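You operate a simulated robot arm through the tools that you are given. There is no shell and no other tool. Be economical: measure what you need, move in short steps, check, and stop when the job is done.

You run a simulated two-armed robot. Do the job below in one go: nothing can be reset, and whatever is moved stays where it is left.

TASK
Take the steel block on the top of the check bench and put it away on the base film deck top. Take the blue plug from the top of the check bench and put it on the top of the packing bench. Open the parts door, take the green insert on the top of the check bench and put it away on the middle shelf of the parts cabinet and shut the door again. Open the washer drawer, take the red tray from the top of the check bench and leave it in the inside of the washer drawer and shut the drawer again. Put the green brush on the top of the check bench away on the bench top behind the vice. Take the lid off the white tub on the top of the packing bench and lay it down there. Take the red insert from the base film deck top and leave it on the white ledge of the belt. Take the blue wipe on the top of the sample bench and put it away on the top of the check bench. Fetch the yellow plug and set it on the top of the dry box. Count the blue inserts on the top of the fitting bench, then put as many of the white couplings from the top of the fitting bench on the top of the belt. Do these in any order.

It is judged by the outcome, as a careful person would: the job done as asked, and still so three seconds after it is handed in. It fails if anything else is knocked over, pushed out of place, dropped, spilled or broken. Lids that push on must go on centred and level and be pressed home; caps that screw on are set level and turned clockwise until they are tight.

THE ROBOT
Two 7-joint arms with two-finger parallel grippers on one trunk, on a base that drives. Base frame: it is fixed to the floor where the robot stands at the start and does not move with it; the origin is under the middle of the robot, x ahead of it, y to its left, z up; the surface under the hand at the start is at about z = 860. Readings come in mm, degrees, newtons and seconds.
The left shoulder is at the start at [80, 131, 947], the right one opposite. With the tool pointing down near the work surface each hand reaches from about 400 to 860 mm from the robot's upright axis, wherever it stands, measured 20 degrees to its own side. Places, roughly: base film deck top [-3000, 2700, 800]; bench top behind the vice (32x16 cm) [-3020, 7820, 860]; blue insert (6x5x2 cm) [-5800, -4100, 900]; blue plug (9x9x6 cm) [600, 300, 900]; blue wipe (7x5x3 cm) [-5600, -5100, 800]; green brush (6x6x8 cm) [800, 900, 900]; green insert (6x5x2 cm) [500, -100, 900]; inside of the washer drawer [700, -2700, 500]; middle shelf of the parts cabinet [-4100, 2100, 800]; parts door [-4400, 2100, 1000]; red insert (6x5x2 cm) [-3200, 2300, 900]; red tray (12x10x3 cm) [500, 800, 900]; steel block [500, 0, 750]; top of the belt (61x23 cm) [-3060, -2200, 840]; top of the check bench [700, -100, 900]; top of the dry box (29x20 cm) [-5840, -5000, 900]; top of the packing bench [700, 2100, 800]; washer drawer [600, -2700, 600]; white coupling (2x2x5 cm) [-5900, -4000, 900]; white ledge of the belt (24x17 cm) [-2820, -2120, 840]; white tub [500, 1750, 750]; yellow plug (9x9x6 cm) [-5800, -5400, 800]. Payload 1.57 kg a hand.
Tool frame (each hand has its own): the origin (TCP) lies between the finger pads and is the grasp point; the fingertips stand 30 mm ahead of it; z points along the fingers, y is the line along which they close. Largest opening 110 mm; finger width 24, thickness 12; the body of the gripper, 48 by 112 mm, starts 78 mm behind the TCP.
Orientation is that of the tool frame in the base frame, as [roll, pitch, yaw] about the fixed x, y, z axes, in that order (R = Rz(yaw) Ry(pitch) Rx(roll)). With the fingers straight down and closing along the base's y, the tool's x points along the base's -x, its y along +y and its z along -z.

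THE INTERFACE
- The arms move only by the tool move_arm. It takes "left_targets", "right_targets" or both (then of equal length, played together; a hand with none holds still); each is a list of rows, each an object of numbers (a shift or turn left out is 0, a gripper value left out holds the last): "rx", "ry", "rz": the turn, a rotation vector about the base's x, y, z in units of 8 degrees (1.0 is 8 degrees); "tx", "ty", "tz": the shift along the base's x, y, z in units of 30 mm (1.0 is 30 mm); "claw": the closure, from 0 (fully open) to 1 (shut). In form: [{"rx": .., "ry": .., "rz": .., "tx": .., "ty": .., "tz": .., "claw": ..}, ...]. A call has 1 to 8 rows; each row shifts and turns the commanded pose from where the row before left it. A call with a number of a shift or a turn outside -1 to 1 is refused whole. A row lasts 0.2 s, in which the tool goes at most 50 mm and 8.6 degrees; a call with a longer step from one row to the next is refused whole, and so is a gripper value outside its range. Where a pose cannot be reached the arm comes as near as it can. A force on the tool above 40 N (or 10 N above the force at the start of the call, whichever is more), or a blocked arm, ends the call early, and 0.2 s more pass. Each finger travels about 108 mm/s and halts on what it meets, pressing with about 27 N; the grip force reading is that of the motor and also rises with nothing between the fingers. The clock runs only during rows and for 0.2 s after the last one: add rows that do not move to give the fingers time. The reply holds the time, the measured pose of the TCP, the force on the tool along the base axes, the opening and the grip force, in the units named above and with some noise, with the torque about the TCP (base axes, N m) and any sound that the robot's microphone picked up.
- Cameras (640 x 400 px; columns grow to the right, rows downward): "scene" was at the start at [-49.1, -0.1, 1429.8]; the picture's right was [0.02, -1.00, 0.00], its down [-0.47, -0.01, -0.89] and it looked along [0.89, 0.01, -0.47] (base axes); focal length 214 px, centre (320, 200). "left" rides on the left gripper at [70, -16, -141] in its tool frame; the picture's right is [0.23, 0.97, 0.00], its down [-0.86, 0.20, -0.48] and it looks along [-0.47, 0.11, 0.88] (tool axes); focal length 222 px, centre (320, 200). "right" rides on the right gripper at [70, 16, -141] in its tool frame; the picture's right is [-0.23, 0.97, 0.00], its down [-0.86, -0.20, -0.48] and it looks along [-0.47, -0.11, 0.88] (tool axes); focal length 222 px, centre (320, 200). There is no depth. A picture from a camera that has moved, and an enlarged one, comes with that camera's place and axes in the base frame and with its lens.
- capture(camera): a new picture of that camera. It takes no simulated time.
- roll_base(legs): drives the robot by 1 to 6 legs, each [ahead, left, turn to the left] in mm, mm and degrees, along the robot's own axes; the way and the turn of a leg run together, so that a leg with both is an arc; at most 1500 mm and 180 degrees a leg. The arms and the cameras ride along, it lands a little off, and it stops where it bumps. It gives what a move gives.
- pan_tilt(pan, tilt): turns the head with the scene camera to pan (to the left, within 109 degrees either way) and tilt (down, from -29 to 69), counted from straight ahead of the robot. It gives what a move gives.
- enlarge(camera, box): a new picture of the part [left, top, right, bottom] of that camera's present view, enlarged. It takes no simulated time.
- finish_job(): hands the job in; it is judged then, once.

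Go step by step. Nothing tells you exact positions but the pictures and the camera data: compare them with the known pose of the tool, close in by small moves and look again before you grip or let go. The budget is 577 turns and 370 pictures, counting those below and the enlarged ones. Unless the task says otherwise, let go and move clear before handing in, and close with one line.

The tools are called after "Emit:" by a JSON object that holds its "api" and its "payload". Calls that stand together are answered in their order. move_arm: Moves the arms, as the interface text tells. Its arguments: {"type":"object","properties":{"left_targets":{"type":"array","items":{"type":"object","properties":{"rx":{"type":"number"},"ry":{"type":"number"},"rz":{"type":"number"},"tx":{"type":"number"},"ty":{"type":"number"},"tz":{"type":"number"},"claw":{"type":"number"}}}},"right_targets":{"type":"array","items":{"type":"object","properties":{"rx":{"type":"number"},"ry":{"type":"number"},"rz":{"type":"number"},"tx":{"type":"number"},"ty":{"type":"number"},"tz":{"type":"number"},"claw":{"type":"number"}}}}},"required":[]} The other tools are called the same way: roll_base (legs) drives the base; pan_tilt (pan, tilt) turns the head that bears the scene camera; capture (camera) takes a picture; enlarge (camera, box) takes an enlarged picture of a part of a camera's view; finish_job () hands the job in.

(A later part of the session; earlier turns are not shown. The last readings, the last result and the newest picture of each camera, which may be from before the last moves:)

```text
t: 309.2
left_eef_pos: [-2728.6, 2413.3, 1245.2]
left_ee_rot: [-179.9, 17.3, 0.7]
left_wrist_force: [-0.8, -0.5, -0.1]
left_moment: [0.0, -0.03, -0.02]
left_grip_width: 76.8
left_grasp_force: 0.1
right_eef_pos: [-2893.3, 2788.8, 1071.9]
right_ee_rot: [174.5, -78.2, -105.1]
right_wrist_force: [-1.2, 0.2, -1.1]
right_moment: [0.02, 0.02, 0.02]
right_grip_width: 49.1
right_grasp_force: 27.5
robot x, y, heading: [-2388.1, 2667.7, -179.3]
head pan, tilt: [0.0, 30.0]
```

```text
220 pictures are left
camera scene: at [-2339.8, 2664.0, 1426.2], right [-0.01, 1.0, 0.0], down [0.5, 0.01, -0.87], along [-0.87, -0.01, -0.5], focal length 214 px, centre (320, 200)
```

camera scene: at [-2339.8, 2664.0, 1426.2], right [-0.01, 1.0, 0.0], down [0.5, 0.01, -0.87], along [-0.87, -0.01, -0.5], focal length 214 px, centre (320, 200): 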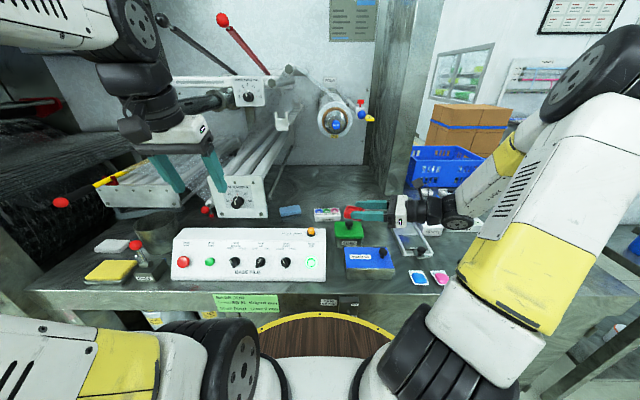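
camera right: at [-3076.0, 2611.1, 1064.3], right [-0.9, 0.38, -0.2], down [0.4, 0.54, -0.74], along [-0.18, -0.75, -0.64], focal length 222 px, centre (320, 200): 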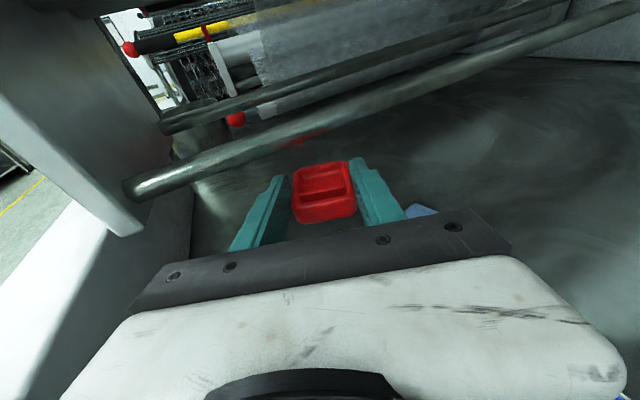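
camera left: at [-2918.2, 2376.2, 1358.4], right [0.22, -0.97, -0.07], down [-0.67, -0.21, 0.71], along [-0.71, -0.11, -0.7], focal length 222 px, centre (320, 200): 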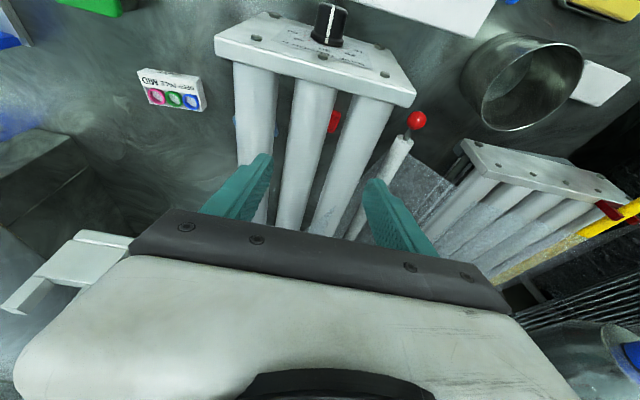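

Red insert is out and the sponge is back at its place. I'll set the insert on the clear right part of the deck to regrasp it from above.

Emit:
{"api": "roll_base", "payload": {"legs": [[60, 0, 0], [0, -560, 0]]}}

Emit:
{"api": "capture", "payload": {"camera": "scene"}}

Emit:
{"api": "capture", "payload": {"camera": "right"}}

```text
t: 311.6
left_eef_pos: [-2793.6, 2613.9, 1245.1]
left_ee_rot: [-180.0, 17.4, 2.6]
left_wrist_force: [0.4, -0.7, 0.1]
left_moment: [0.07, 0.08, -0.03]
left_grip_width: 77.1
left_grasp_force: 0.0
right_eef_pos: [-2972.8, 2985.6, 1070.5]
right_ee_rot: [175.0, -78.0, -103.9]
right_wrist_force: [0.3, -0.2, 0.2]
right_moment: [0.03, 0.0, -0.09]
right_grip_width: 49.1
right_grasp_force: 27.3
robot x, y, heading: [-2462.5, 2876.5, -176.9]
head pan, tilt: [0.0, 30.0]
stopped in leg 2: the robot was blocked; the commanded pose is now the measured one
```

```text
219 pictures are left
camera scene: at [-2413.9, 2875.6, 1426.2], right [-0.05, 1.0, 0.0], down [0.5, 0.02, -0.87], along [-0.87, -0.04, -0.5], focal length 214 px, centre (320, 200)
```

scene: 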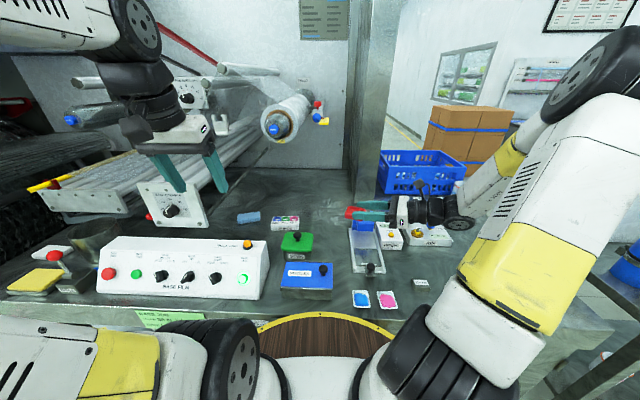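

```text
218 pictures are left
camera right: at [-2946.7, 3107.1, 1167.8], right [-0.91, 0.36, -0.2], down [0.38, 0.55, -0.74], along [-0.15, -0.75, -0.64], focal length 222 px, centre (320, 200)
```

right: 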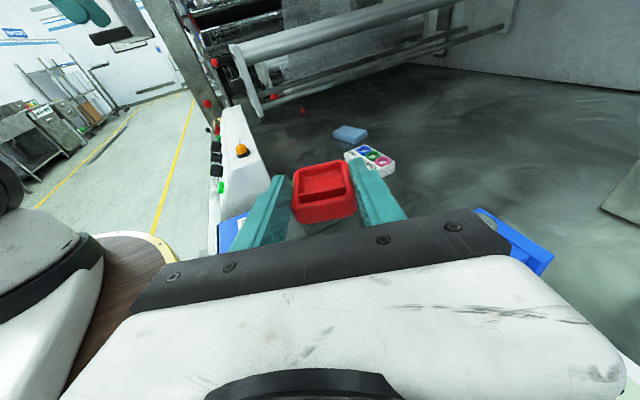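

Emit:
{"api": "roll_base", "payload": {"legs": [[-130, 0, -3], [0, -340, 0]]}}

Emit:
{"api": "pan_tilt", "payload": {"pan": 15, "tilt": 40}}

Emit:
{"api": "capture", "payload": {"camera": "scene"}}

```text
t: 314.7
left_eef_pos: [-2679.2, 2974.2, 1245.3]
left_ee_rot: [180.0, 17.3, -0.3]
left_wrist_force: [0.4, 0.7, -0.4]
left_moment: [0.01, 0.03, 0.0]
left_grip_width: 77.2
left_grasp_force: 0.0
right_eef_pos: [-2837.0, 3355.4, 1070.1]
right_ee_rot: [175.1, -78.1, -107.0]
right_wrist_force: [0.9, -0.1, -0.4]
right_moment: [0.05, -0.02, -0.02]
right_grip_width: 48.7
right_grasp_force: 27.1
robot x, y, heading: [-2335.1, 3218.0, 179.7]
head pan, tilt: [0.0, 30.0]
```

```text
t: 315.5
left_eef_pos: [-2677.4, 2975.2, 1245.2]
left_ee_rot: [179.9, 17.5, -0.4]
left_wrist_force: [-0.1, 0.7, 0.1]
left_moment: [0.02, 0.0, 0.01]
left_grip_width: 76.8
left_grasp_force: 0.1
right_eef_pos: [-2837.3, 3354.6, 1070.8]
right_ee_rot: [175.2, -78.1, -107.2]
right_wrist_force: [0.2, 0.2, -0.1]
right_moment: [-0.01, 0.02, -0.02]
right_grip_width: 48.7
right_grasp_force: 27.3
robot x, y, heading: [-2333.3, 3215.4, 179.9]
head pan, tilt: [15.0, 40.0]
```

```text
217 pictures are left
camera scene: at [-2277.2, 3194.2, 1410.9], right [-0.25, 0.97, 0.0], down [0.62, 0.16, -0.77], along [-0.74, -0.19, -0.64], focal length 214 px, centre (320, 200)
```

scene: 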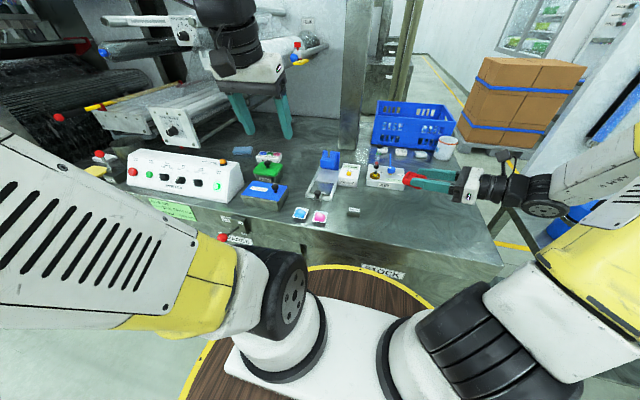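

Emit:
{"api": "enlarge", "payload": {"camera": "scene", "box": [190, 200, 290, 270]}}

Emit:
{"api": "enlarge", "payload": {"camera": "scene", "box": [280, 130, 500, 270]}}

```text
5.71 times, centred on (240, 235) of scene
camera zoom: at [-2277.2, 3194.2, 1410.9], right [-0.25, 0.97, 0.0], down [0.62, 0.16, -0.77], along [-0.74, -0.19, -0.64], focal length 1226 px, centre (777, 0)
```

zoom: 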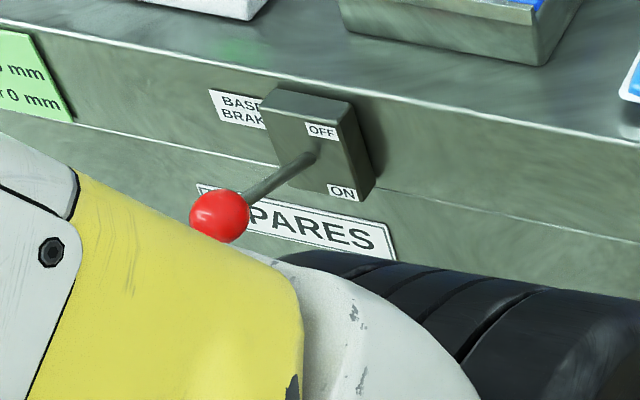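

```text
2.86 times, centred on (390, 200) of scene
camera zoom: at [-2277.2, 3194.2, 1410.9], right [-0.25, 0.97, 0.0], down [0.62, 0.16, -0.77], along [-0.74, -0.19, -0.64], focal length 613 px, centre (120, 200)
```

zoom: 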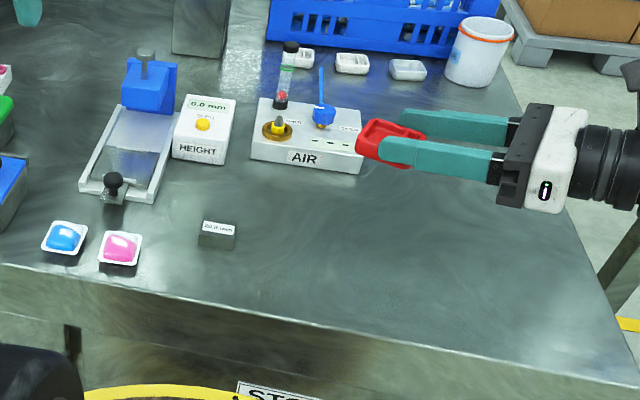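

Emit:
{"api": "move_arm", "payload": {"right_targets": [{"tz": -1}, {"tz": -1}, {"tz": -1}, {"tz": -1}, {"tz": -1}, {"tz": -0.8}, {"tz": -0.2}, {}]}}

Emit:
{"api": "capture", "payload": {"camera": "right"}}

Emit:
{"api": "enlarge", "payload": {"camera": "scene", "box": [340, 170, 500, 290]}}

```text
t: 317.3
left_eef_pos: [-2678.2, 2975.5, 1246.4]
left_ee_rot: [-180.0, 17.4, -0.4]
left_wrist_force: [0.1, -1.1, -0.6]
left_moment: [-0.03, -0.01, -0.02]
left_grip_width: 76.8
left_grasp_force: 0.0
right_eef_pos: [-2837.1, 3356.5, 889.5]
right_ee_rot: [175.1, -78.1, -107.1]
right_wrist_force: [0.8, 1.1, 0.1]
right_moment: [0.01, 0.0, 0.0]
right_grip_width: 49.2
right_grasp_force: 27.2
robot x, y, heading: [-2335.5, 3215.5, 179.8]
head pan, tilt: [15.0, 40.0]
```

```text
214 pictures are left
camera right: at [-2804.6, 3475.9, 985.9], right [-0.89, 0.41, -0.21], down [0.41, 0.53, -0.74], along [-0.19, -0.75, -0.64], focal length 222 px, centre (320, 200)
```

right: 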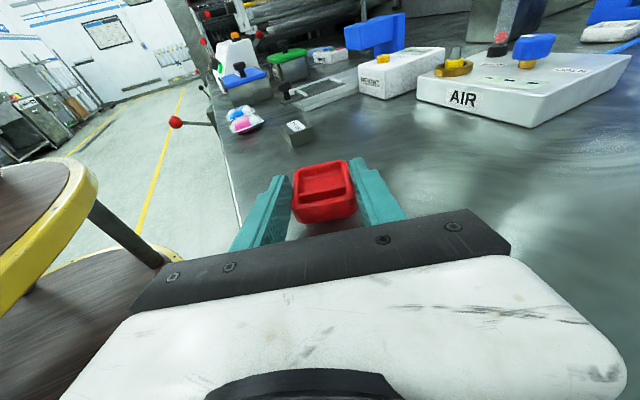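

```text
3.33 times, centred on (420, 230) of scene
camera zoom: at [-2277.1, 3194.1, 1410.9], right [-0.25, 0.97, 0.0], down [0.62, 0.16, -0.77], along [-0.74, -0.19, -0.64], focal length 715 px, centre (-13, 100)
```

zoom: 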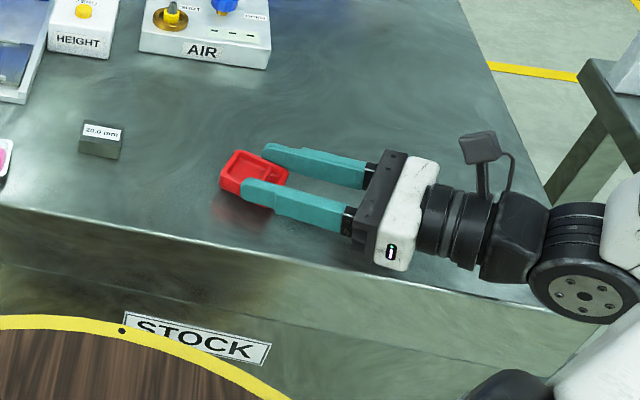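

Emit:
{"api": "move_arm", "payload": {"right_targets": [{"tz": -0.15}, {"tz": -0.1}, {"tz": -0.1}, {}]}}

```text
t: 318.3
left_eef_pos: [-2678.4, 2974.8, 1245.7]
left_ee_rot: [180.0, 17.4, -0.4]
left_wrist_force: [-0.6, 0.5, 0.7]
left_moment: [-0.01, -0.02, 0.0]
left_grip_width: 76.9
left_grasp_force: 0.0
right_eef_pos: [-2838.7, 3355.7, 880.6]
right_ee_rot: [175.2, -78.1, -107.1]
right_wrist_force: [0.4, 0.1, -0.1]
right_moment: [0.03, 0.0, 0.01]
right_grip_width: 49.1
right_grasp_force: 27.3
robot x, y, heading: [-2334.8, 3218.8, 179.9]
head pan, tilt: [15.0, 40.0]
```

Emit:
{"api": "move_arm", "payload": {"right_targets": [{"tz": -0.07}, {"tz": -0.06}, {}, {"claw": 0.6}, {"claw": 0.3}, {"claw": 0.3}, {}]}}

Emit:
{"api": "capture", "payload": {"camera": "right"}}

```text
t: 319.1
left_eef_pos: [-2678.2, 2975.6, 1245.3]
left_ee_rot: [-180.0, 17.3, -0.5]
left_wrist_force: [0.8, -0.1, 0.3]
left_moment: [-0.01, 0.0, -0.01]
left_grip_width: 76.9
left_grasp_force: 0.0
right_eef_pos: [-2838.9, 3355.1, 878.8]
right_ee_rot: [174.3, -78.5, -106.3]
right_wrist_force: [1.7, -0.7, 6.0]
right_moment: [0.17, -0.26, -0.07]
right_grip_width: 49.0
right_grasp_force: 27.1
robot x, y, heading: [-2331.4, 3218.5, 179.7]
head pan, tilt: [15.0, 40.0]
stopped in row 4 (right hand): the force on the tool passed its limit at 42 N (the readings are from after the stop); the commanded pose is now the measured one
```

```text
212 pictures are left
camera right: at [-2806.1, 3474.7, 974.2], right [-0.89, 0.41, -0.2], down [0.41, 0.53, -0.75], along [-0.2, -0.75, -0.63], focal length 222 px, centre (320, 200)
```

right: 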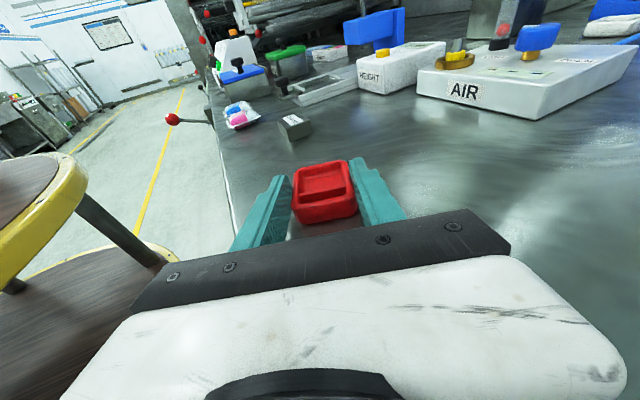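

Touching the deck. Open the fingers, back out along the hand axis, rise, and look.

Emit:
{"api": "move_arm", "payload": {"right_targets": [{"tz": 0.03, "claw": 0.6}, {"claw": 0.3}, {"claw": 0.3}, {"ty": 0.7, "tx": 0.25, "tz": 0.1}, {"ty": 0.7, "tx": 0.25, "tz": 0.2}, {"ty": 0.7, "tx": 0.25, "tz": 0.5}, {"ty": 0.5, "tx": 0.2, "tz": 0.8}, {"tz": 1}]}}

Emit:
{"api": "enlarge", "payload": {"camera": "scene", "box": [340, 170, 500, 290]}}

```text
t: 320.9
left_eef_pos: [-2678.8, 2975.7, 1245.3]
left_ee_rot: [-179.9, 17.4, -0.5]
left_wrist_force: [0.0, 0.3, -1.0]
left_moment: [-0.05, -0.01, 0.03]
left_grip_width: 77.0
left_grasp_force: 0.1
right_eef_pos: [-2811.6, 3433.7, 957.8]
right_ee_rot: [174.6, -78.3, -106.5]
right_wrist_force: [-0.1, 0.8, -0.3]
right_moment: [-0.01, 0.01, -0.02]
right_grip_width: 76.9
right_grasp_force: 0.0
robot x, y, heading: [-2336.7, 3222.4, 179.8]
head pan, tilt: [15.0, 40.0]
```

```text
3.33 times, centred on (420, 230) of scene
camera zoom: at [-2277.3, 3194.4, 1410.9], right [-0.25, 0.97, 0.0], down [0.62, 0.16, -0.77], along [-0.74, -0.19, -0.64], focal length 715 px, centre (-13, 100)
```

zoom: 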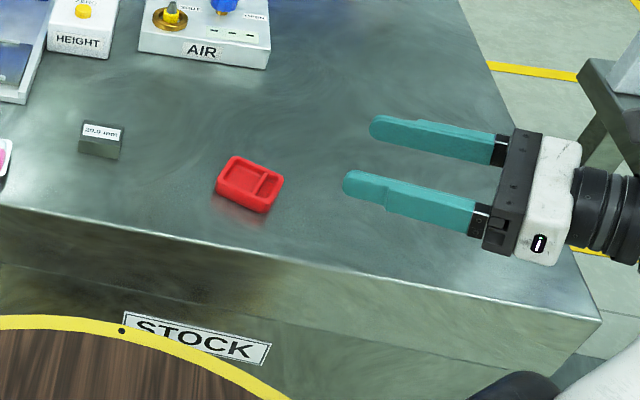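

Emit:
{"api": "move_arm", "payload": {"right_targets": [{"tz": 1, "rx": 0.92, "ry": -0.35}, {"tz": 1, "rx": 0.92, "ry": -0.35}, {"tz": 1, "rx": 0.92, "ry": -0.35}, {"tz": 1, "rx": 0.92, "ry": -0.35}, {"rx": 0.92, "ry": -0.35}, {"rx": 0.92, "ry": -0.35}, {"rx": 0.92, "ry": -0.35, "ty": -0.9, "tx": -0.3}, {"rx": 0.92, "ry": -0.35, "ty": -0.9, "tx": -0.3}]}}

Emit:
{"api": "move_arm", "payload": {"right_targets": [{"rx": 0.92, "ry": -0.35, "ty": -0.9, "tx": -0.3}, {"rx": 0.7, "ry": -0.25, "ty": -0.6, "tx": -0.2}, {}]}}

Emit:
{"api": "capture", "payload": {"camera": "right"}}

```text
t: 322.7
left_eef_pos: [-2676.8, 2976.5, 1245.4]
left_ee_rot: [179.9, 17.4, -0.5]
left_wrist_force: [-0.2, -0.1, 0.1]
left_moment: [-0.04, 0.0, 0.0]
left_grip_width: 77.3
left_grasp_force: 0.1
right_eef_pos: [-2829.0, 3381.1, 1077.6]
right_ee_rot: [178.6, -15.4, -109.9]
right_wrist_force: [-0.9, 0.3, 0.6]
right_moment: [-0.02, 0.02, 0.01]
right_grip_width: 76.9
right_grasp_force: 0.0
robot x, y, heading: [-2334.8, 3217.3, 179.5]
head pan, tilt: [15.0, 40.0]
```

```text
t: 323.5
left_eef_pos: [-2678.1, 2975.2, 1245.0]
left_ee_rot: [-180.0, 17.4, -0.6]
left_wrist_force: [-0.1, -0.1, -0.3]
left_moment: [0.02, 0.0, 0.03]
left_grip_width: 76.6
left_grasp_force: 0.0
right_eef_pos: [-2846.3, 3334.6, 1076.7]
right_ee_rot: [178.5, -1.5, -109.9]
right_wrist_force: [0.0, 0.4, -0.1]
right_moment: [0.03, 0.01, 0.0]
right_grip_width: 76.8
right_grasp_force: 0.1
robot x, y, heading: [-2335.7, 3218.5, 179.7]
head pan, tilt: [15.0, 40.0]
```

```text
210 pictures are left
camera right: at [-2880.9, 3276.3, 1220.3], right [-0.84, 0.55, 0.02], down [0.49, 0.74, 0.45], along [0.23, 0.39, -0.89], focal length 222 px, centre (320, 200)
```

right: 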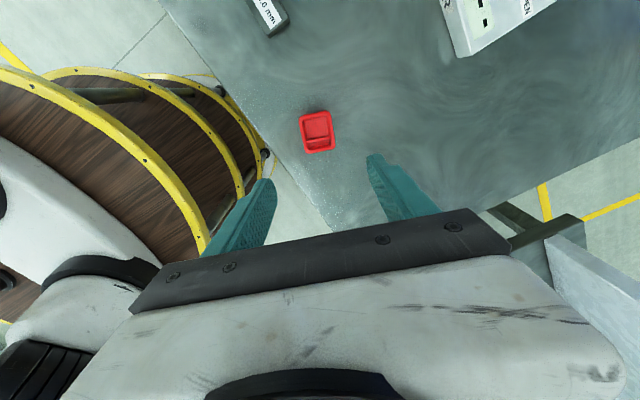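

Emit:
{"api": "move_arm", "payload": {"right_targets": [{"tz": -1, "tx": -0.08, "ty": -0.08}, {"tz": -1}, {"tz": -1}, {"tz": -1}, {"tz": -1}, {"tz": -0.9}, {}]}}

Emit:
{"api": "capture", "payload": {"camera": "right"}}

```text
t: 325.1
left_eef_pos: [-2676.5, 2976.2, 1246.2]
left_ee_rot: [180.0, 17.3, -0.5]
left_wrist_force: [0.0, -0.5, 0.6]
left_moment: [-0.02, 0.01, -0.01]
left_grip_width: 77.1
left_grasp_force: 0.1
right_eef_pos: [-2845.8, 3331.4, 899.4]
right_ee_rot: [178.6, -1.5, -109.9]
right_wrist_force: [-0.3, 0.2, 0.1]
right_moment: [-0.01, 0.01, 0.02]
right_grip_width: 76.7
right_grasp_force: 0.0
robot x, y, heading: [-2337.2, 3221.7, 179.7]
head pan, tilt: [15.0, 40.0]
```

```text
209 pictures are left
camera right: at [-2880.1, 3273.7, 1042.8], right [-0.84, 0.55, 0.02], down [0.49, 0.74, 0.45], along [0.23, 0.39, -0.89], focal length 222 px, centre (320, 200)
```

right: 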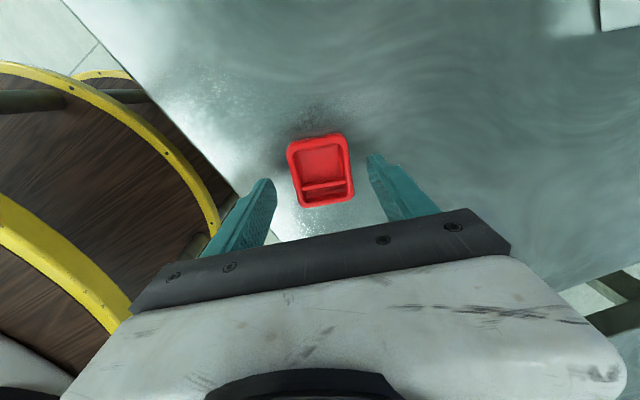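

Emit:
{"api": "move_arm", "payload": {"right_targets": [{"tz": -0.6, "tx": -0.1, "ty": -0.1}, {"claw": 0.6}, {"claw": 1}, {"claw": 1}, {}]}}

Emit:
{"api": "move_arm", "payload": {"right_targets": [{"tz": 1}, {"tz": 1}, {"tz": 1}, {"tz": 1}, {"tz": 1}, {"tz": 1}, {"tz": 1}, {"tz": 1}]}}

Emit:
{"api": "capture", "payload": {"camera": "right"}}

```text
t: 326.3
left_eef_pos: [-2678.8, 2975.4, 1245.6]
left_ee_rot: [180.0, 17.4, -0.6]
left_wrist_force: [-0.8, -0.2, 0.4]
left_moment: [0.0, 0.0, 0.01]
left_grip_width: 77.0
left_grasp_force: 0.1
right_eef_pos: [-2849.3, 3328.7, 881.8]
right_ee_rot: [178.7, -1.6, -110.0]
right_wrist_force: [0.0, 0.6, 0.3]
right_moment: [0.01, -0.02, -0.01]
right_grip_width: 49.3
right_grasp_force: 26.9
robot x, y, heading: [-2334.8, 3221.8, 179.6]
head pan, tilt: [15.0, 40.0]
```

```text
t: 328.1
left_eef_pos: [-2677.6, 2974.8, 1246.3]
left_ee_rot: [180.0, 17.4, -0.4]
left_wrist_force: [0.2, -0.4, -0.2]
left_moment: [0.04, 0.01, 0.0]
left_grip_width: 76.8
left_grasp_force: 0.1
right_eef_pos: [-2848.3, 3327.8, 1120.8]
right_ee_rot: [178.7, -1.7, -109.9]
right_wrist_force: [0.0, 0.1, -0.9]
right_moment: [0.02, -0.01, 0.0]
right_grip_width: 49.1
right_grasp_force: 26.6
robot x, y, heading: [-2334.2, 3217.8, 179.8]
head pan, tilt: [15.0, 40.0]
```

```text
208 pictures are left
camera right: at [-2883.6, 3269.9, 1264.7], right [-0.84, 0.55, 0.02], down [0.49, 0.74, 0.45], along [0.23, 0.39, -0.89], focal length 222 px, centre (320, 200)
```

right: 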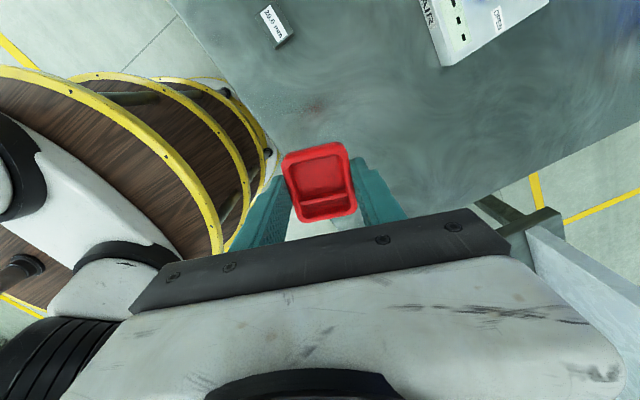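

Insert regrasped from above. Untwist the wrist, retract, and drive to the belt.

Emit:
{"api": "move_arm", "payload": {"right_targets": [{"rz": 1, "tx": 0.3}, {"rz": 1, "tx": 0.3}, {"rz": 1, "tx": 0.3}, {"rz": 1, "tx": 0.3}, {"rz": 1, "tx": 0.3}, {"rz": 1, "tx": 0.3}, {"rz": 1, "tx": 0.3}, {"rz": 1, "tx": 0.3}], "left_targets": [{"ry": -0.7}, {"ry": -0.7}, {"ry": -0.7}, {}, {}, {}, {}, {}]}}

Emit:
{"api": "move_arm", "payload": {"right_targets": [{"rz": 1}, {"rz": 1}, {"rz": 1}, {"rz": 0.8}, {"rz": 0.8}, {}]}}

Emit:
{"api": "roll_base", "payload": {"legs": [[-1480, 0, 0], [0, 1400, 0], [0, 1400, 0], [0, 1400, 0], [0, 1000, 0]]}}

Emit:
{"api": "pan_tilt", "payload": {"pan": 0, "tilt": 20}}

Emit:
{"api": "capture", "payload": {"camera": "scene"}}

```text
t: 329.9
left_eef_pos: [-2678.2, 2975.0, 1245.5]
left_ee_rot: [-179.9, 0.6, -0.4]
left_wrist_force: [-0.8, -0.1, 0.4]
left_moment: [-0.01, -0.01, 0.0]
left_grip_width: 76.9
left_grasp_force: 0.0
right_eef_pos: [-2776.2, 3327.6, 1120.9]
right_ee_rot: [178.7, -1.6, -45.6]
right_wrist_force: [0.0, -0.6, -0.7]
right_moment: [0.0, -0.01, 0.01]
right_grip_width: 49.4
right_grasp_force: 27.2
robot x, y, heading: [-2333.4, 3217.6, 179.8]
head pan, tilt: [15.0, 40.0]
```

```text
t: 331.3
left_eef_pos: [-2679.3, 2975.8, 1245.8]
left_ee_rot: [-179.7, 0.6, -0.3]
left_wrist_force: [-0.3, 0.0, -0.1]
left_moment: [-0.04, 0.01, -0.02]
left_grip_width: 76.9
left_grasp_force: 0.0
right_eef_pos: [-2778.4, 3327.3, 1122.3]
right_ee_rot: [178.6, -1.6, -9.0]
right_wrist_force: [0.8, 0.5, -0.4]
right_moment: [-0.01, -0.04, 0.0]
right_grip_width: 49.2
right_grasp_force: 27.0
robot x, y, heading: [-2337.9, 3218.2, 179.6]
head pan, tilt: [15.0, 40.0]
```

```text
t: 362.8
left_eef_pos: [-1230.6, -2113.0, 1246.9]
left_ee_rot: [-179.8, 0.5, -1.8]
left_wrist_force: [-0.4, 0.3, -0.2]
left_moment: [0.01, -0.02, -0.03]
left_grip_width: 77.0
left_grasp_force: 0.1
right_eef_pos: [-1320.7, -1759.9, 1121.4]
right_ee_rot: [178.6, -1.6, -10.4]
right_wrist_force: [0.2, -0.8, -0.7]
right_moment: [0.0, 0.02, -0.03]
right_grip_width: 49.1
right_grasp_force: 27.3
robot x, y, heading: [-881.0, -1875.3, 178.4]
head pan, tilt: [15.0, 40.0]
```

```text
t: 363.6
left_eef_pos: [-1229.1, -2112.3, 1245.6]
left_ee_rot: [-179.8, 0.6, -1.9]
left_wrist_force: [0.1, -0.6, -0.2]
left_moment: [-0.01, 0.01, 0.02]
left_grip_width: 77.1
left_grasp_force: 0.1
right_eef_pos: [-1320.8, -1757.6, 1121.9]
right_ee_rot: [178.5, -1.6, -10.5]
right_wrist_force: [-0.1, 0.2, -0.2]
right_moment: [-0.05, -0.02, -0.04]
right_grip_width: 49.4
right_grasp_force: 27.3
robot x, y, heading: [-878.9, -1875.9, 178.2]
head pan, tilt: [0.0, 20.0]
```

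```text
207 pictures are left
camera scene: at [-833.5, -1881.4, 1442.2], right [0.03, 1.0, 0.0], down [0.34, -0.01, -0.94], along [-0.94, 0.03, -0.34], focal length 214 px, centre (320, 200)
```

scene: 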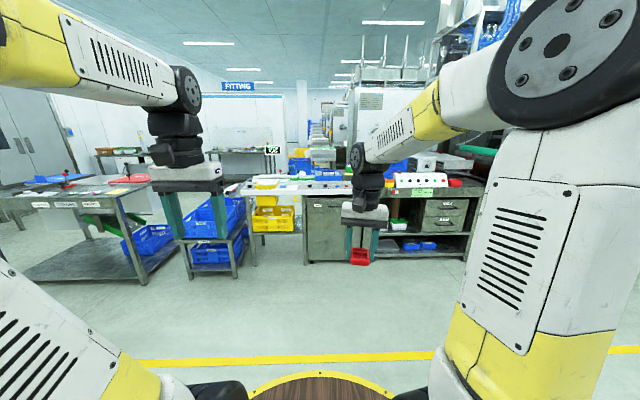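

Emit:
{"api": "roll_base", "payload": {"legs": [[1200, 0, 1.7]]}}

Emit:
{"api": "pan_tilt", "payload": {"pan": 0, "tilt": 30}}

Emit:
{"api": "capture", "payload": {"camera": "scene"}}

```text
t: 369.8
left_eef_pos: [-2432.6, -2095.0, 1246.1]
left_ee_rot: [-179.8, 0.6, -0.7]
left_wrist_force: [-0.2, 1.0, -0.1]
left_moment: [0.03, 0.01, -0.02]
left_grip_width: 76.8
left_grasp_force: 0.2
right_eef_pos: [-2530.9, -1743.0, 1122.0]
right_ee_rot: [178.6, -1.6, -9.4]
right_wrist_force: [-0.1, -0.2, -0.6]
right_moment: [0.03, -0.04, 0.04]
right_grip_width: 49.1
right_grasp_force: 27.0
robot x, y, heading: [-2085.8, -1854.0, 179.4]
head pan, tilt: [0.0, 20.0]
```

```text
t: 370.5
left_eef_pos: [-2431.2, -2094.4, 1245.8]
left_ee_rot: [-179.8, 0.5, -0.7]
left_wrist_force: [1.1, -0.6, -0.9]
left_moment: [0.02, -0.01, 0.02]
left_grip_width: 77.0
left_grasp_force: 0.0
right_eef_pos: [-2531.0, -1742.7, 1121.3]
right_ee_rot: [178.6, -1.5, -9.5]
right_wrist_force: [0.2, 0.0, -1.3]
right_moment: [0.01, 0.0, 0.0]
right_grip_width: 49.0
right_grasp_force: 26.7
robot x, y, heading: [-2088.5, -1856.7, 179.2]
head pan, tilt: [0.0, 30.0]
```

```text
206 pictures are left
camera scene: at [-2038.1, -1857.1, 1426.3], right [0.01, 1.0, 0.0], down [0.5, -0.01, -0.87], along [-0.87, 0.01, -0.5], focal length 214 px, centre (320, 200)
```

scene: 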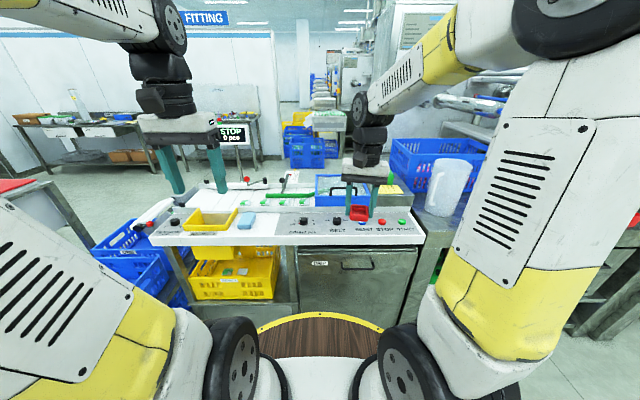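

Emit:
{"api": "enlarge", "payload": {"camera": "scene", "box": [130, 150, 430, 260]}}

Emit:
{"api": "capture", "payload": {"camera": "left"}}

```text
2.13 times, centred on (280, 205) of scene
camera zoom: at [-2038.1, -1857.1, 1426.3], right [0.01, 1.0, 0.0], down [0.5, -0.01, -0.87], along [-0.87, 0.01, -0.5], focal length 458 px, centre (405, 189)
```

zoom: 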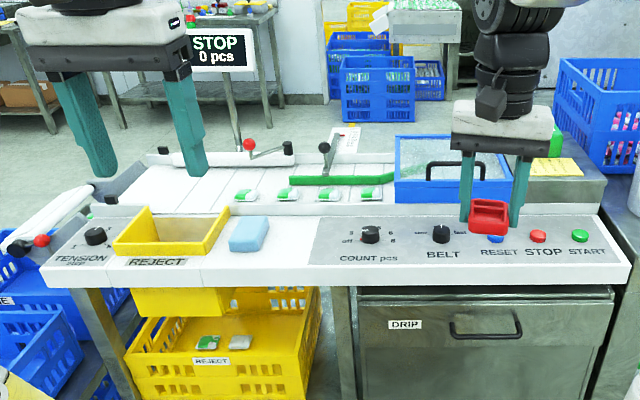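

```text
204 pictures are left
camera left: at [-2360.6, -2082.1, 1387.0], right [0.21, -0.98, -0.01], down [-0.85, -0.19, 0.49], along [-0.48, -0.1, -0.87], focal length 222 px, centre (320, 200)
```

left: 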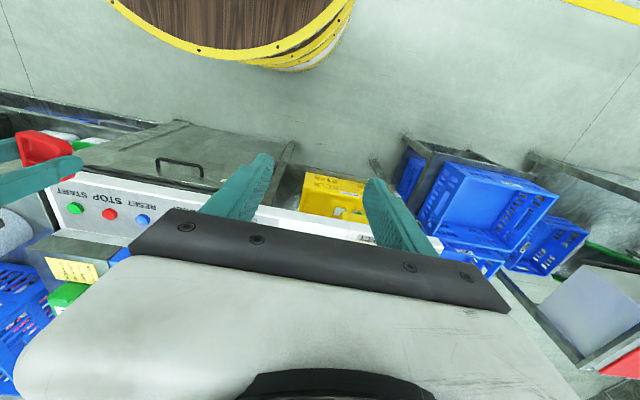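

Emit:
{"api": "roll_base", "payload": {"legs": [[100, 0, 0], [0, 290, 0.6]]}}

Emit:
{"api": "capture", "payload": {"camera": "right"}}

Emit:
{"api": "capture", "payload": {"camera": "scene"}}

```text
t: 373.2
left_eef_pos: [-2528.4, -2387.4, 1245.1]
left_ee_rot: [-179.9, 0.5, 0.2]
left_wrist_force: [0.5, 0.3, 0.1]
left_moment: [-0.04, -0.01, -0.02]
left_grip_width: 76.8
left_grasp_force: 0.1
right_eef_pos: [-2631.0, -2037.1, 1122.4]
right_ee_rot: [178.6, -1.5, -8.5]
right_wrist_force: [0.6, 0.1, -0.1]
right_moment: [-0.03, 0.03, -0.02]
right_grip_width: 49.2
right_grasp_force: 26.8
robot x, y, heading: [-2183.5, -2143.3, -179.6]
head pan, tilt: [0.0, 30.0]
```

```text
203 pictures are left
camera right: at [-2568.4, -2060.1, 1264.3], right [-0.37, -0.93, 0.02], down [-0.83, 0.34, 0.45], along [-0.42, 0.15, -0.89], focal length 222 px, centre (320, 200)
```

right: 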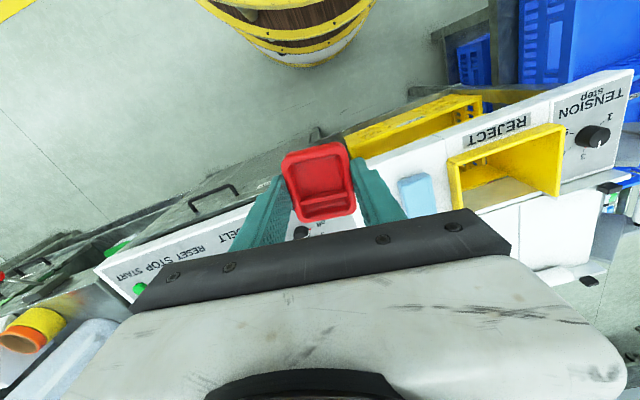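

```text
202 pictures are left
camera scene: at [-2137.4, -2143.0, 1426.2], right [-0.01, 1.0, 0.0], down [0.5, 0.0, -0.87], along [-0.87, -0.01, -0.5], focal length 214 px, centre (320, 200)
```

scene: 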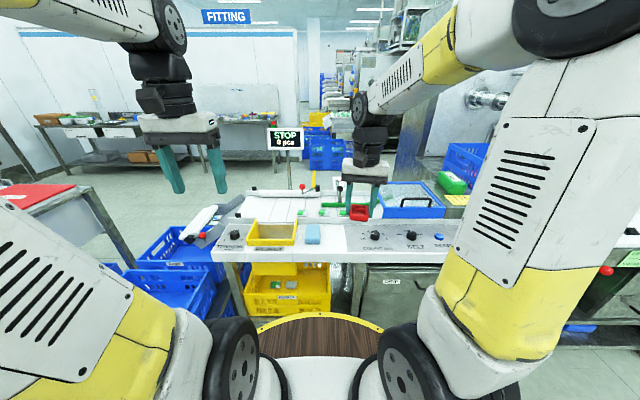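

Emit:
{"api": "move_arm", "payload": {"right_targets": [{"tx": -0.9, "ty": -0.28, "rz": 0.5}, {"tx": -0.9, "ty": -0.28, "rz": 0.55}, {"tx": -0.9, "ty": -0.28}, {"tx": -0.9, "ty": -0.28}, {"tx": -0.9, "ty": -0.28, "tz": -0.5}, {"tx": -0.9, "ty": -0.28, "tz": -1}, {"tx": -1, "ty": -0.25, "tz": -1}, {"tz": -1}]}}

Emit:
{"api": "move_arm", "payload": {"right_targets": [{"tz": -1}, {"tz": -1}, {}]}}

Emit:
{"api": "capture", "payload": {"camera": "right"}}

Emit:
{"api": "enlarge", "payload": {"camera": "scene", "box": [240, 160, 400, 270]}}

```text
t: 375.0
left_eef_pos: [-2527.2, -2389.1, 1244.3]
left_ee_rot: [-179.8, 0.6, 0.2]
left_wrist_force: [-0.4, 0.0, -0.8]
left_moment: [-0.01, 0.0, 0.01]
left_grip_width: 76.7
left_grasp_force: 0.0
right_eef_pos: [-2820.9, -2095.3, 1015.5]
right_ee_rot: [178.6, -1.6, -0.1]
right_wrist_force: [0.3, 0.5, -0.7]
right_moment: [0.0, 0.02, 0.03]
right_grip_width: 49.6
right_grasp_force: 26.9
robot x, y, heading: [-2187.9, -2144.0, -179.4]
head pan, tilt: [0.0, 30.0]
```

```text
t: 375.8
left_eef_pos: [-2527.7, -2389.3, 1246.2]
left_ee_rot: [-179.8, 0.6, 0.2]
left_wrist_force: [0.4, -0.4, -0.9]
left_moment: [-0.02, 0.02, 0.01]
left_grip_width: 77.1
left_grasp_force: 0.0
right_eef_pos: [-2823.1, -2095.7, 953.5]
right_ee_rot: [178.7, -1.6, -0.2]
right_wrist_force: [-0.3, 1.0, -0.3]
right_moment: [0.02, 0.0, 0.0]
right_grip_width: 49.3
right_grasp_force: 27.6
robot x, y, heading: [-2187.6, -2140.2, -179.8]
head pan, tilt: [0.0, 30.0]
```

```text
201 pictures are left
camera right: at [-2758.3, -2108.8, 1097.4], right [-0.23, -0.97, 0.02], down [-0.87, 0.21, 0.45], along [-0.44, 0.09, -0.89], focal length 222 px, centre (320, 200)
```

right: 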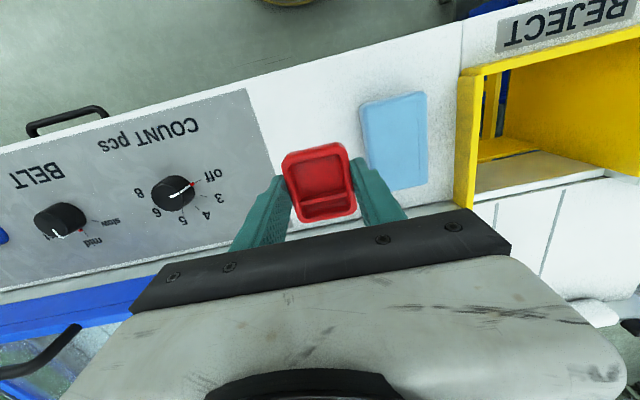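

```text
3.64 times, centred on (320, 215) of scene
camera zoom: at [-2137.5, -2143.1, 1426.2], right [-0.01, 1.0, 0.0], down [0.5, 0.0, -0.87], along [-0.87, -0.01, -0.5], focal length 780 px, centre (320, 146)
```

zoom: 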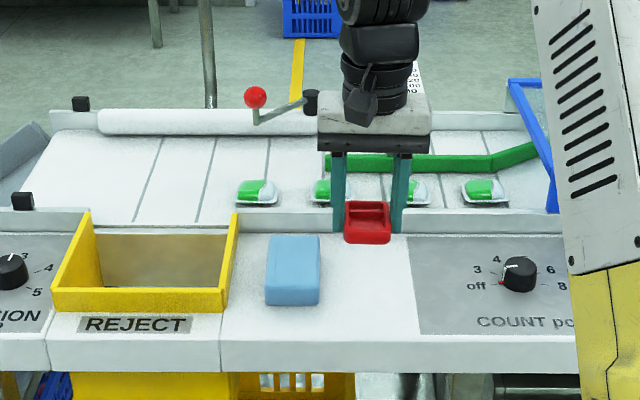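

Emit:
{"api": "move_arm", "payload": {"right_targets": [{"tz": -1}, {"tz": -0.9}, {"tz": -0.3}, {"tz": -0.1}, {"tz": -0.1}, {}]}}

Emit:
{"api": "move_arm", "payload": {"right_targets": [{"tz": -0.1}, {"tz": -0.1}, {"tz": -0.1}, {}]}}

```text
t: 377.2
left_eef_pos: [-2528.9, -2389.1, 1244.9]
left_ee_rot: [-179.8, 0.6, 0.1]
left_wrist_force: [-0.3, 0.3, -0.4]
left_moment: [-0.03, 0.0, -0.03]
left_grip_width: 77.0
left_grasp_force: 0.0
right_eef_pos: [-2824.0, -2093.8, 883.9]
right_ee_rot: [178.6, -1.6, -0.1]
right_wrist_force: [0.2, 1.1, -0.3]
right_moment: [-0.03, 0.05, 0.02]
right_grip_width: 49.3
right_grasp_force: 27.3
robot x, y, heading: [-2184.3, -2142.0, -179.7]
head pan, tilt: [0.0, 30.0]
```

```text
t: 378.0
left_eef_pos: [-2526.6, -2387.8, 1245.5]
left_ee_rot: [-179.8, 0.7, 0.2]
left_wrist_force: [-0.4, -0.6, 0.7]
left_moment: [-0.01, 0.01, 0.03]
left_grip_width: 76.8
left_grasp_force: 0.1
right_eef_pos: [-2823.0, -2094.9, 880.4]
right_ee_rot: [178.6, -1.5, -0.1]
right_wrist_force: [7.2, 0.9, 12.0]
right_moment: [0.37, -0.25, -0.26]
right_grip_width: 49.3
right_grasp_force: 26.7
robot x, y, heading: [-2186.8, -2143.1, -179.8]
head pan, tilt: [0.0, 30.0]
stopped in row 3 (right hand): the force on the tool passed its limit at 48 N (the readings are from after the stop); the commanded pose is now the measured one
```

Emit:
{"api": "capture", "payload": {"camera": "right"}}

Emit:
{"api": "enlarge", "payload": {"camera": "scene", "box": [280, 200, 380, 270]}}

```text
199 pictures are left
camera right: at [-2757.3, -2107.9, 1023.8], right [-0.23, -0.97, 0.02], down [-0.87, 0.21, 0.45], along [-0.44, 0.09, -0.89], focal length 222 px, centre (320, 200)
```

right: 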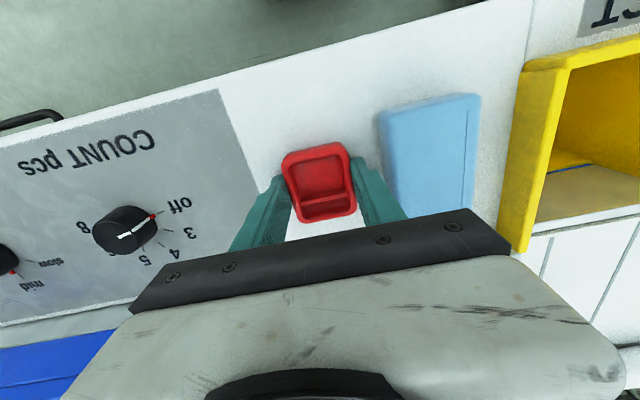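

```text
5.71 times, centred on (330, 235) of scene
camera zoom: at [-2136.5, -2143.1, 1426.2], right [-0.01, 1.0, 0.0], down [0.5, 0.0, -0.87], along [-0.87, -0.01, -0.5], focal length 1226 px, centre (263, 0)
```

zoom: 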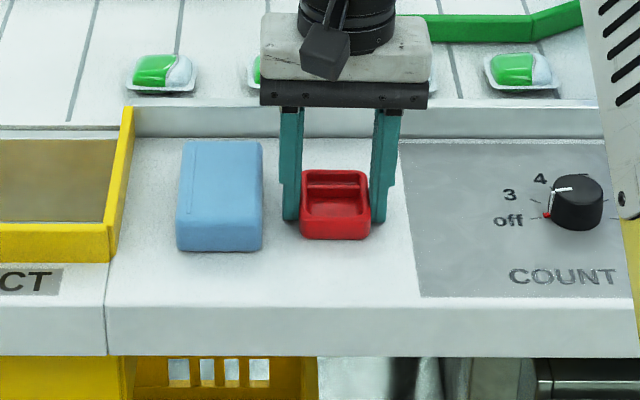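

Well placed beside the sponge. Release and lift.

Emit:
{"api": "move_arm", "payload": {"right_targets": [{"tz": 0.03}, {"claw": 0.45}, {"claw": 0.42}, {"tz": 1}, {"tz": 1}, {"tz": 1}, {"tz": 1}, {"tz": 1}]}}

Emit:
{"api": "move_arm", "payload": {"right_targets": [{"tz": 1}, {"tz": 1}, {"tz": 1}, {"tx": 1}, {"tx": 1}, {"tx": 1}, {"tx": 1}, {"tx": 1}]}}

Emit:
{"api": "enlarge", "payload": {"camera": "scene", "box": [200, 150, 460, 270]}}

```text
t: 379.8
left_eef_pos: [-2528.9, -2389.1, 1246.1]
left_ee_rot: [-179.8, 0.5, 0.2]
left_wrist_force: [0.5, -0.5, -0.2]
left_moment: [0.0, 0.01, -0.01]
left_grip_width: 76.9
left_grasp_force: 0.1
right_eef_pos: [-2824.1, -2093.5, 1031.8]
right_ee_rot: [178.5, -1.4, 0.0]
right_wrist_force: [-0.3, -0.3, -0.2]
right_moment: [0.03, -0.01, 0.01]
right_grip_width: 64.0
right_grasp_force: 0.0
robot x, y, heading: [-2187.7, -2143.3, -179.4]
head pan, tilt: [0.0, 30.0]
```

```text
t: 381.6
left_eef_pos: [-2527.7, -2387.5, 1245.5]
left_ee_rot: [-179.8, 0.5, 0.2]
left_wrist_force: [0.0, 0.3, -0.4]
left_moment: [0.0, -0.03, -0.03]
left_grip_width: 77.2
left_grasp_force: 0.1
right_eef_pos: [-2672.9, -2091.8, 1121.1]
right_ee_rot: [178.5, -1.5, -0.1]
right_wrist_force: [-0.4, 0.0, -0.7]
right_moment: [-0.03, -0.02, 0.02]
right_grip_width: 63.8
right_grasp_force: 0.0
robot x, y, heading: [-2185.7, -2140.6, -179.6]
head pan, tilt: [0.0, 30.0]
```

```text
2.46 times, centred on (330, 210) of scene
camera zoom: at [-2137.7, -2143.2, 1426.2], right [-0.01, 1.0, 0.0], down [0.5, 0.0, -0.87], along [-0.87, -0.01, -0.5], focal length 528 px, centre (295, 175)
```

zoom: 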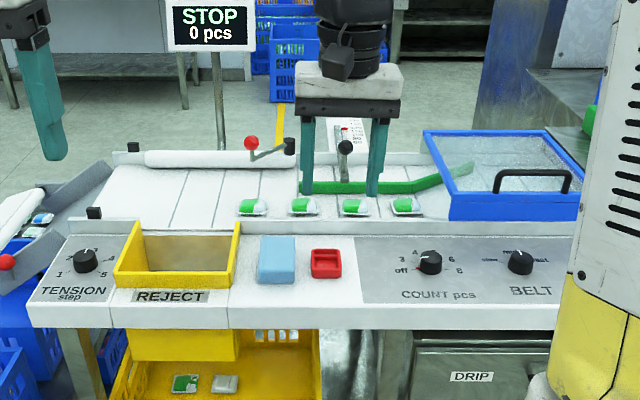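

Red insert done. Now look toward the fitting and sample benches to plan the drive.

Emit:
{"api": "roll_base", "payload": {"legs": [[-600, 0, 0]]}}

Emit:
{"api": "pan_tilt", "payload": {"pan": 35, "tilt": 15}}

Emit:
{"api": "capture", "payload": {"camera": "scene"}}

Emit:
{"api": "pan_tilt", "payload": {"pan": 75, "tilt": 15}}

Emit:
{"api": "capture", "payload": {"camera": "scene"}}

```text
t: 385.0
left_eef_pos: [-1915.4, -2384.1, 1245.8]
left_ee_rot: [-179.8, 0.6, 0.9]
left_wrist_force: [-0.2, 0.2, 1.0]
left_moment: [0.0, 0.02, -0.04]
left_grip_width: 76.9
left_grasp_force: 0.1
right_eef_pos: [-2064.8, -2089.7, 1121.2]
right_ee_rot: [178.6, -1.4, 0.6]
right_wrist_force: [-0.5, 0.0, -0.2]
right_moment: [0.06, -0.01, 0.02]
right_grip_width: 63.8
right_grasp_force: 0.1
robot x, y, heading: [-1575.7, -2137.0, -179.0]
head pan, tilt: [0.0, 30.0]
```

```text
t: 386.0
left_eef_pos: [-1916.8, -2384.6, 1246.3]
left_ee_rot: [-179.8, 0.6, 0.9]
left_wrist_force: [-0.2, 0.6, 0.7]
left_moment: [-0.01, 0.02, -0.03]
left_grip_width: 77.2
left_grasp_force: 0.1
right_eef_pos: [-2064.7, -2090.1, 1122.0]
right_ee_rot: [178.6, -1.4, 0.7]
right_wrist_force: [0.3, 0.0, 0.9]
right_moment: [0.0, 0.01, 0.02]
right_grip_width: 63.8
right_grasp_force: 0.0
robot x, y, heading: [-1577.4, -2134.1, -178.8]
head pan, tilt: [35.0, 15.0]
```

```text
196 pictures are left
camera scene: at [-1514.2, -2188.2, 1450.4], right [-0.59, 0.81, 0.0], down [0.21, 0.15, -0.97], along [-0.78, -0.57, -0.26], focal length 214 px, centre (320, 200)
```

scene: 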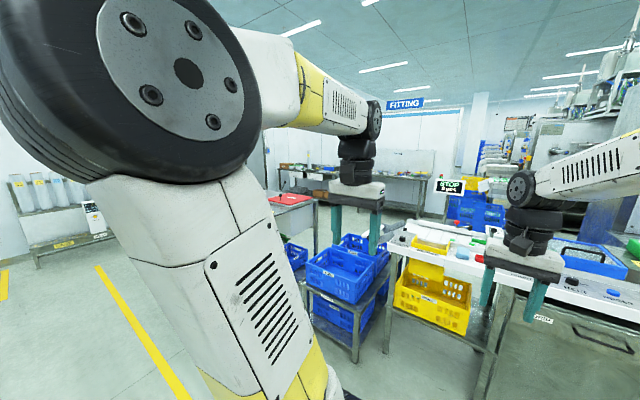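

```text
t: 387.1
left_eef_pos: [-1916.5, -2385.0, 1247.1]
left_ee_rot: [-179.8, 0.7, 1.0]
left_wrist_force: [0.0, -0.1, -0.3]
left_moment: [0.05, -0.02, -0.01]
left_grip_width: 77.1
left_grasp_force: 0.0
right_eef_pos: [-2064.7, -2091.0, 1120.8]
right_ee_rot: [178.6, -1.3, 0.7]
right_wrist_force: [0.2, -0.4, -1.0]
right_moment: [-0.01, 0.01, -0.01]
right_grip_width: 63.9
right_grasp_force: 0.0
robot x, y, heading: [-1581.4, -2137.0, -178.6]
head pan, tilt: [75.0, 15.0]
```

```text
195 pictures are left
camera scene: at [-1461.2, -2223.9, 1450.4], right [-0.97, 0.24, 0.0], down [0.06, 0.25, -0.97], along [-0.23, -0.94, -0.26], focal length 214 px, centre (320, 200)
```

scene: 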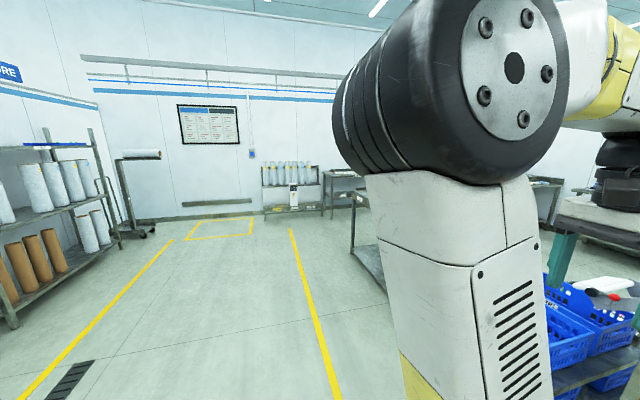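

Emit:
{"api": "roll_base", "payload": {"legs": [[0, 0, -1.2], [0, 1400, 0], [0, 1300, 0]]}}

Emit:
{"api": "pan_tilt", "payload": {"pan": 0, "tilt": 18}}

Emit:
{"api": "capture", "payload": {"camera": "scene"}}

```text
t: 400.4
left_eef_pos: [-1875.4, -5041.1, 1245.7]
left_ee_rot: [-179.8, 0.6, 1.0]
left_wrist_force: [-0.1, 0.2, -0.5]
left_moment: [0.01, 0.01, 0.0]
left_grip_width: 77.0
left_grasp_force: 0.0
right_eef_pos: [-2024.4, -4745.4, 1120.3]
right_ee_rot: [178.5, -1.4, 0.7]
right_wrist_force: [0.1, 0.1, 0.3]
right_moment: [0.01, 0.02, 0.01]
right_grip_width: 63.9
right_grasp_force: 0.1
robot x, y, heading: [-1534.8, -4788.5, -178.8]
head pan, tilt: [75.0, 15.0]
```

```text
t: 401.8
left_eef_pos: [-1874.8, -5040.9, 1244.9]
left_ee_rot: [-179.7, 0.6, 1.0]
left_wrist_force: [-0.6, 1.1, 0.6]
left_moment: [-0.03, -0.02, 0.05]
left_grip_width: 77.2
left_grasp_force: 0.1
right_eef_pos: [-2024.2, -4745.8, 1121.9]
right_ee_rot: [178.6, -1.4, 0.7]
right_wrist_force: [-0.1, 0.2, -0.1]
right_moment: [0.03, 0.02, 0.0]
right_grip_width: 63.6
right_grasp_force: 0.1
robot x, y, heading: [-1537.2, -4788.5, -179.1]
head pan, tilt: [0.0, 18.0]
```

```text
194 pictures are left
camera scene: at [-1491.0, -4790.6, 1445.5], right [-0.02, 1.0, 0.0], down [0.31, 0.01, -0.95], along [-0.95, -0.02, -0.31], focal length 214 px, centre (320, 200)
```

scene: 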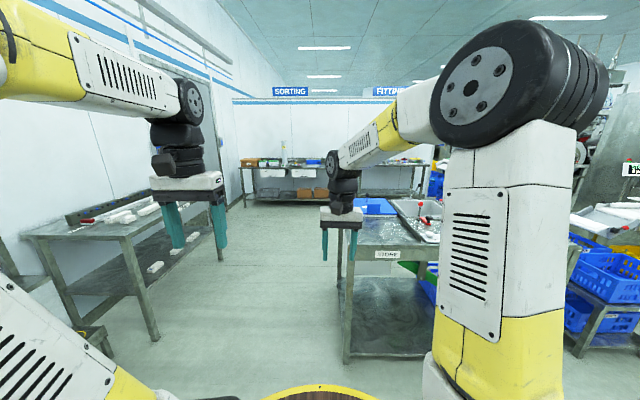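

Emit:
{"api": "roll_base", "payload": {"legs": [[0, 450, -1], [1400, 0, 0], [1000, 0, 0]]}}

Emit:
{"api": "capture", "payload": {"camera": "scene"}}

```text
t: 416.1
left_eef_pos: [-4293.8, -5580.6, 1245.6]
left_ee_rot: [-179.8, 0.6, 3.9]
left_wrist_force: [0.5, 0.1, -0.4]
left_moment: [0.02, 0.0, 0.02]
left_grip_width: 77.1
left_grasp_force: 0.0
right_eef_pos: [-4458.3, -5295.7, 1120.8]
right_ee_rot: [178.6, -1.3, 3.5]
right_wrist_force: [0.0, -0.2, -0.2]
right_moment: [0.02, 0.0, 0.04]
right_grip_width: 63.7
right_grasp_force: 0.1
robot x, y, heading: [-3969.2, -5314.7, -176.2]
head pan, tilt: [0.0, 18.0]
```

```text
193 pictures are left
camera scene: at [-3923.0, -5312.3, 1445.5], right [-0.07, 1.0, 0.0], down [0.31, 0.02, -0.95], along [-0.95, -0.07, -0.31], focal length 214 px, centre (320, 200)
```

scene: 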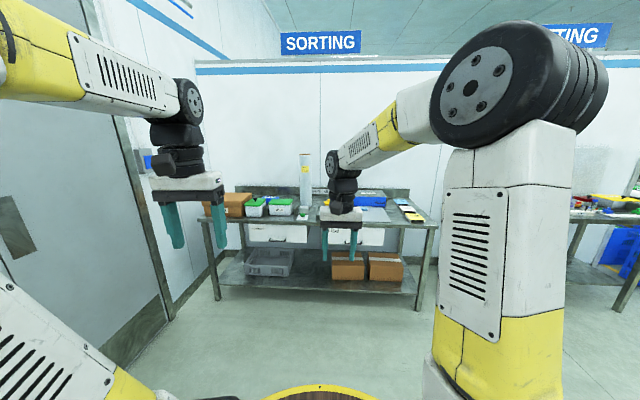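

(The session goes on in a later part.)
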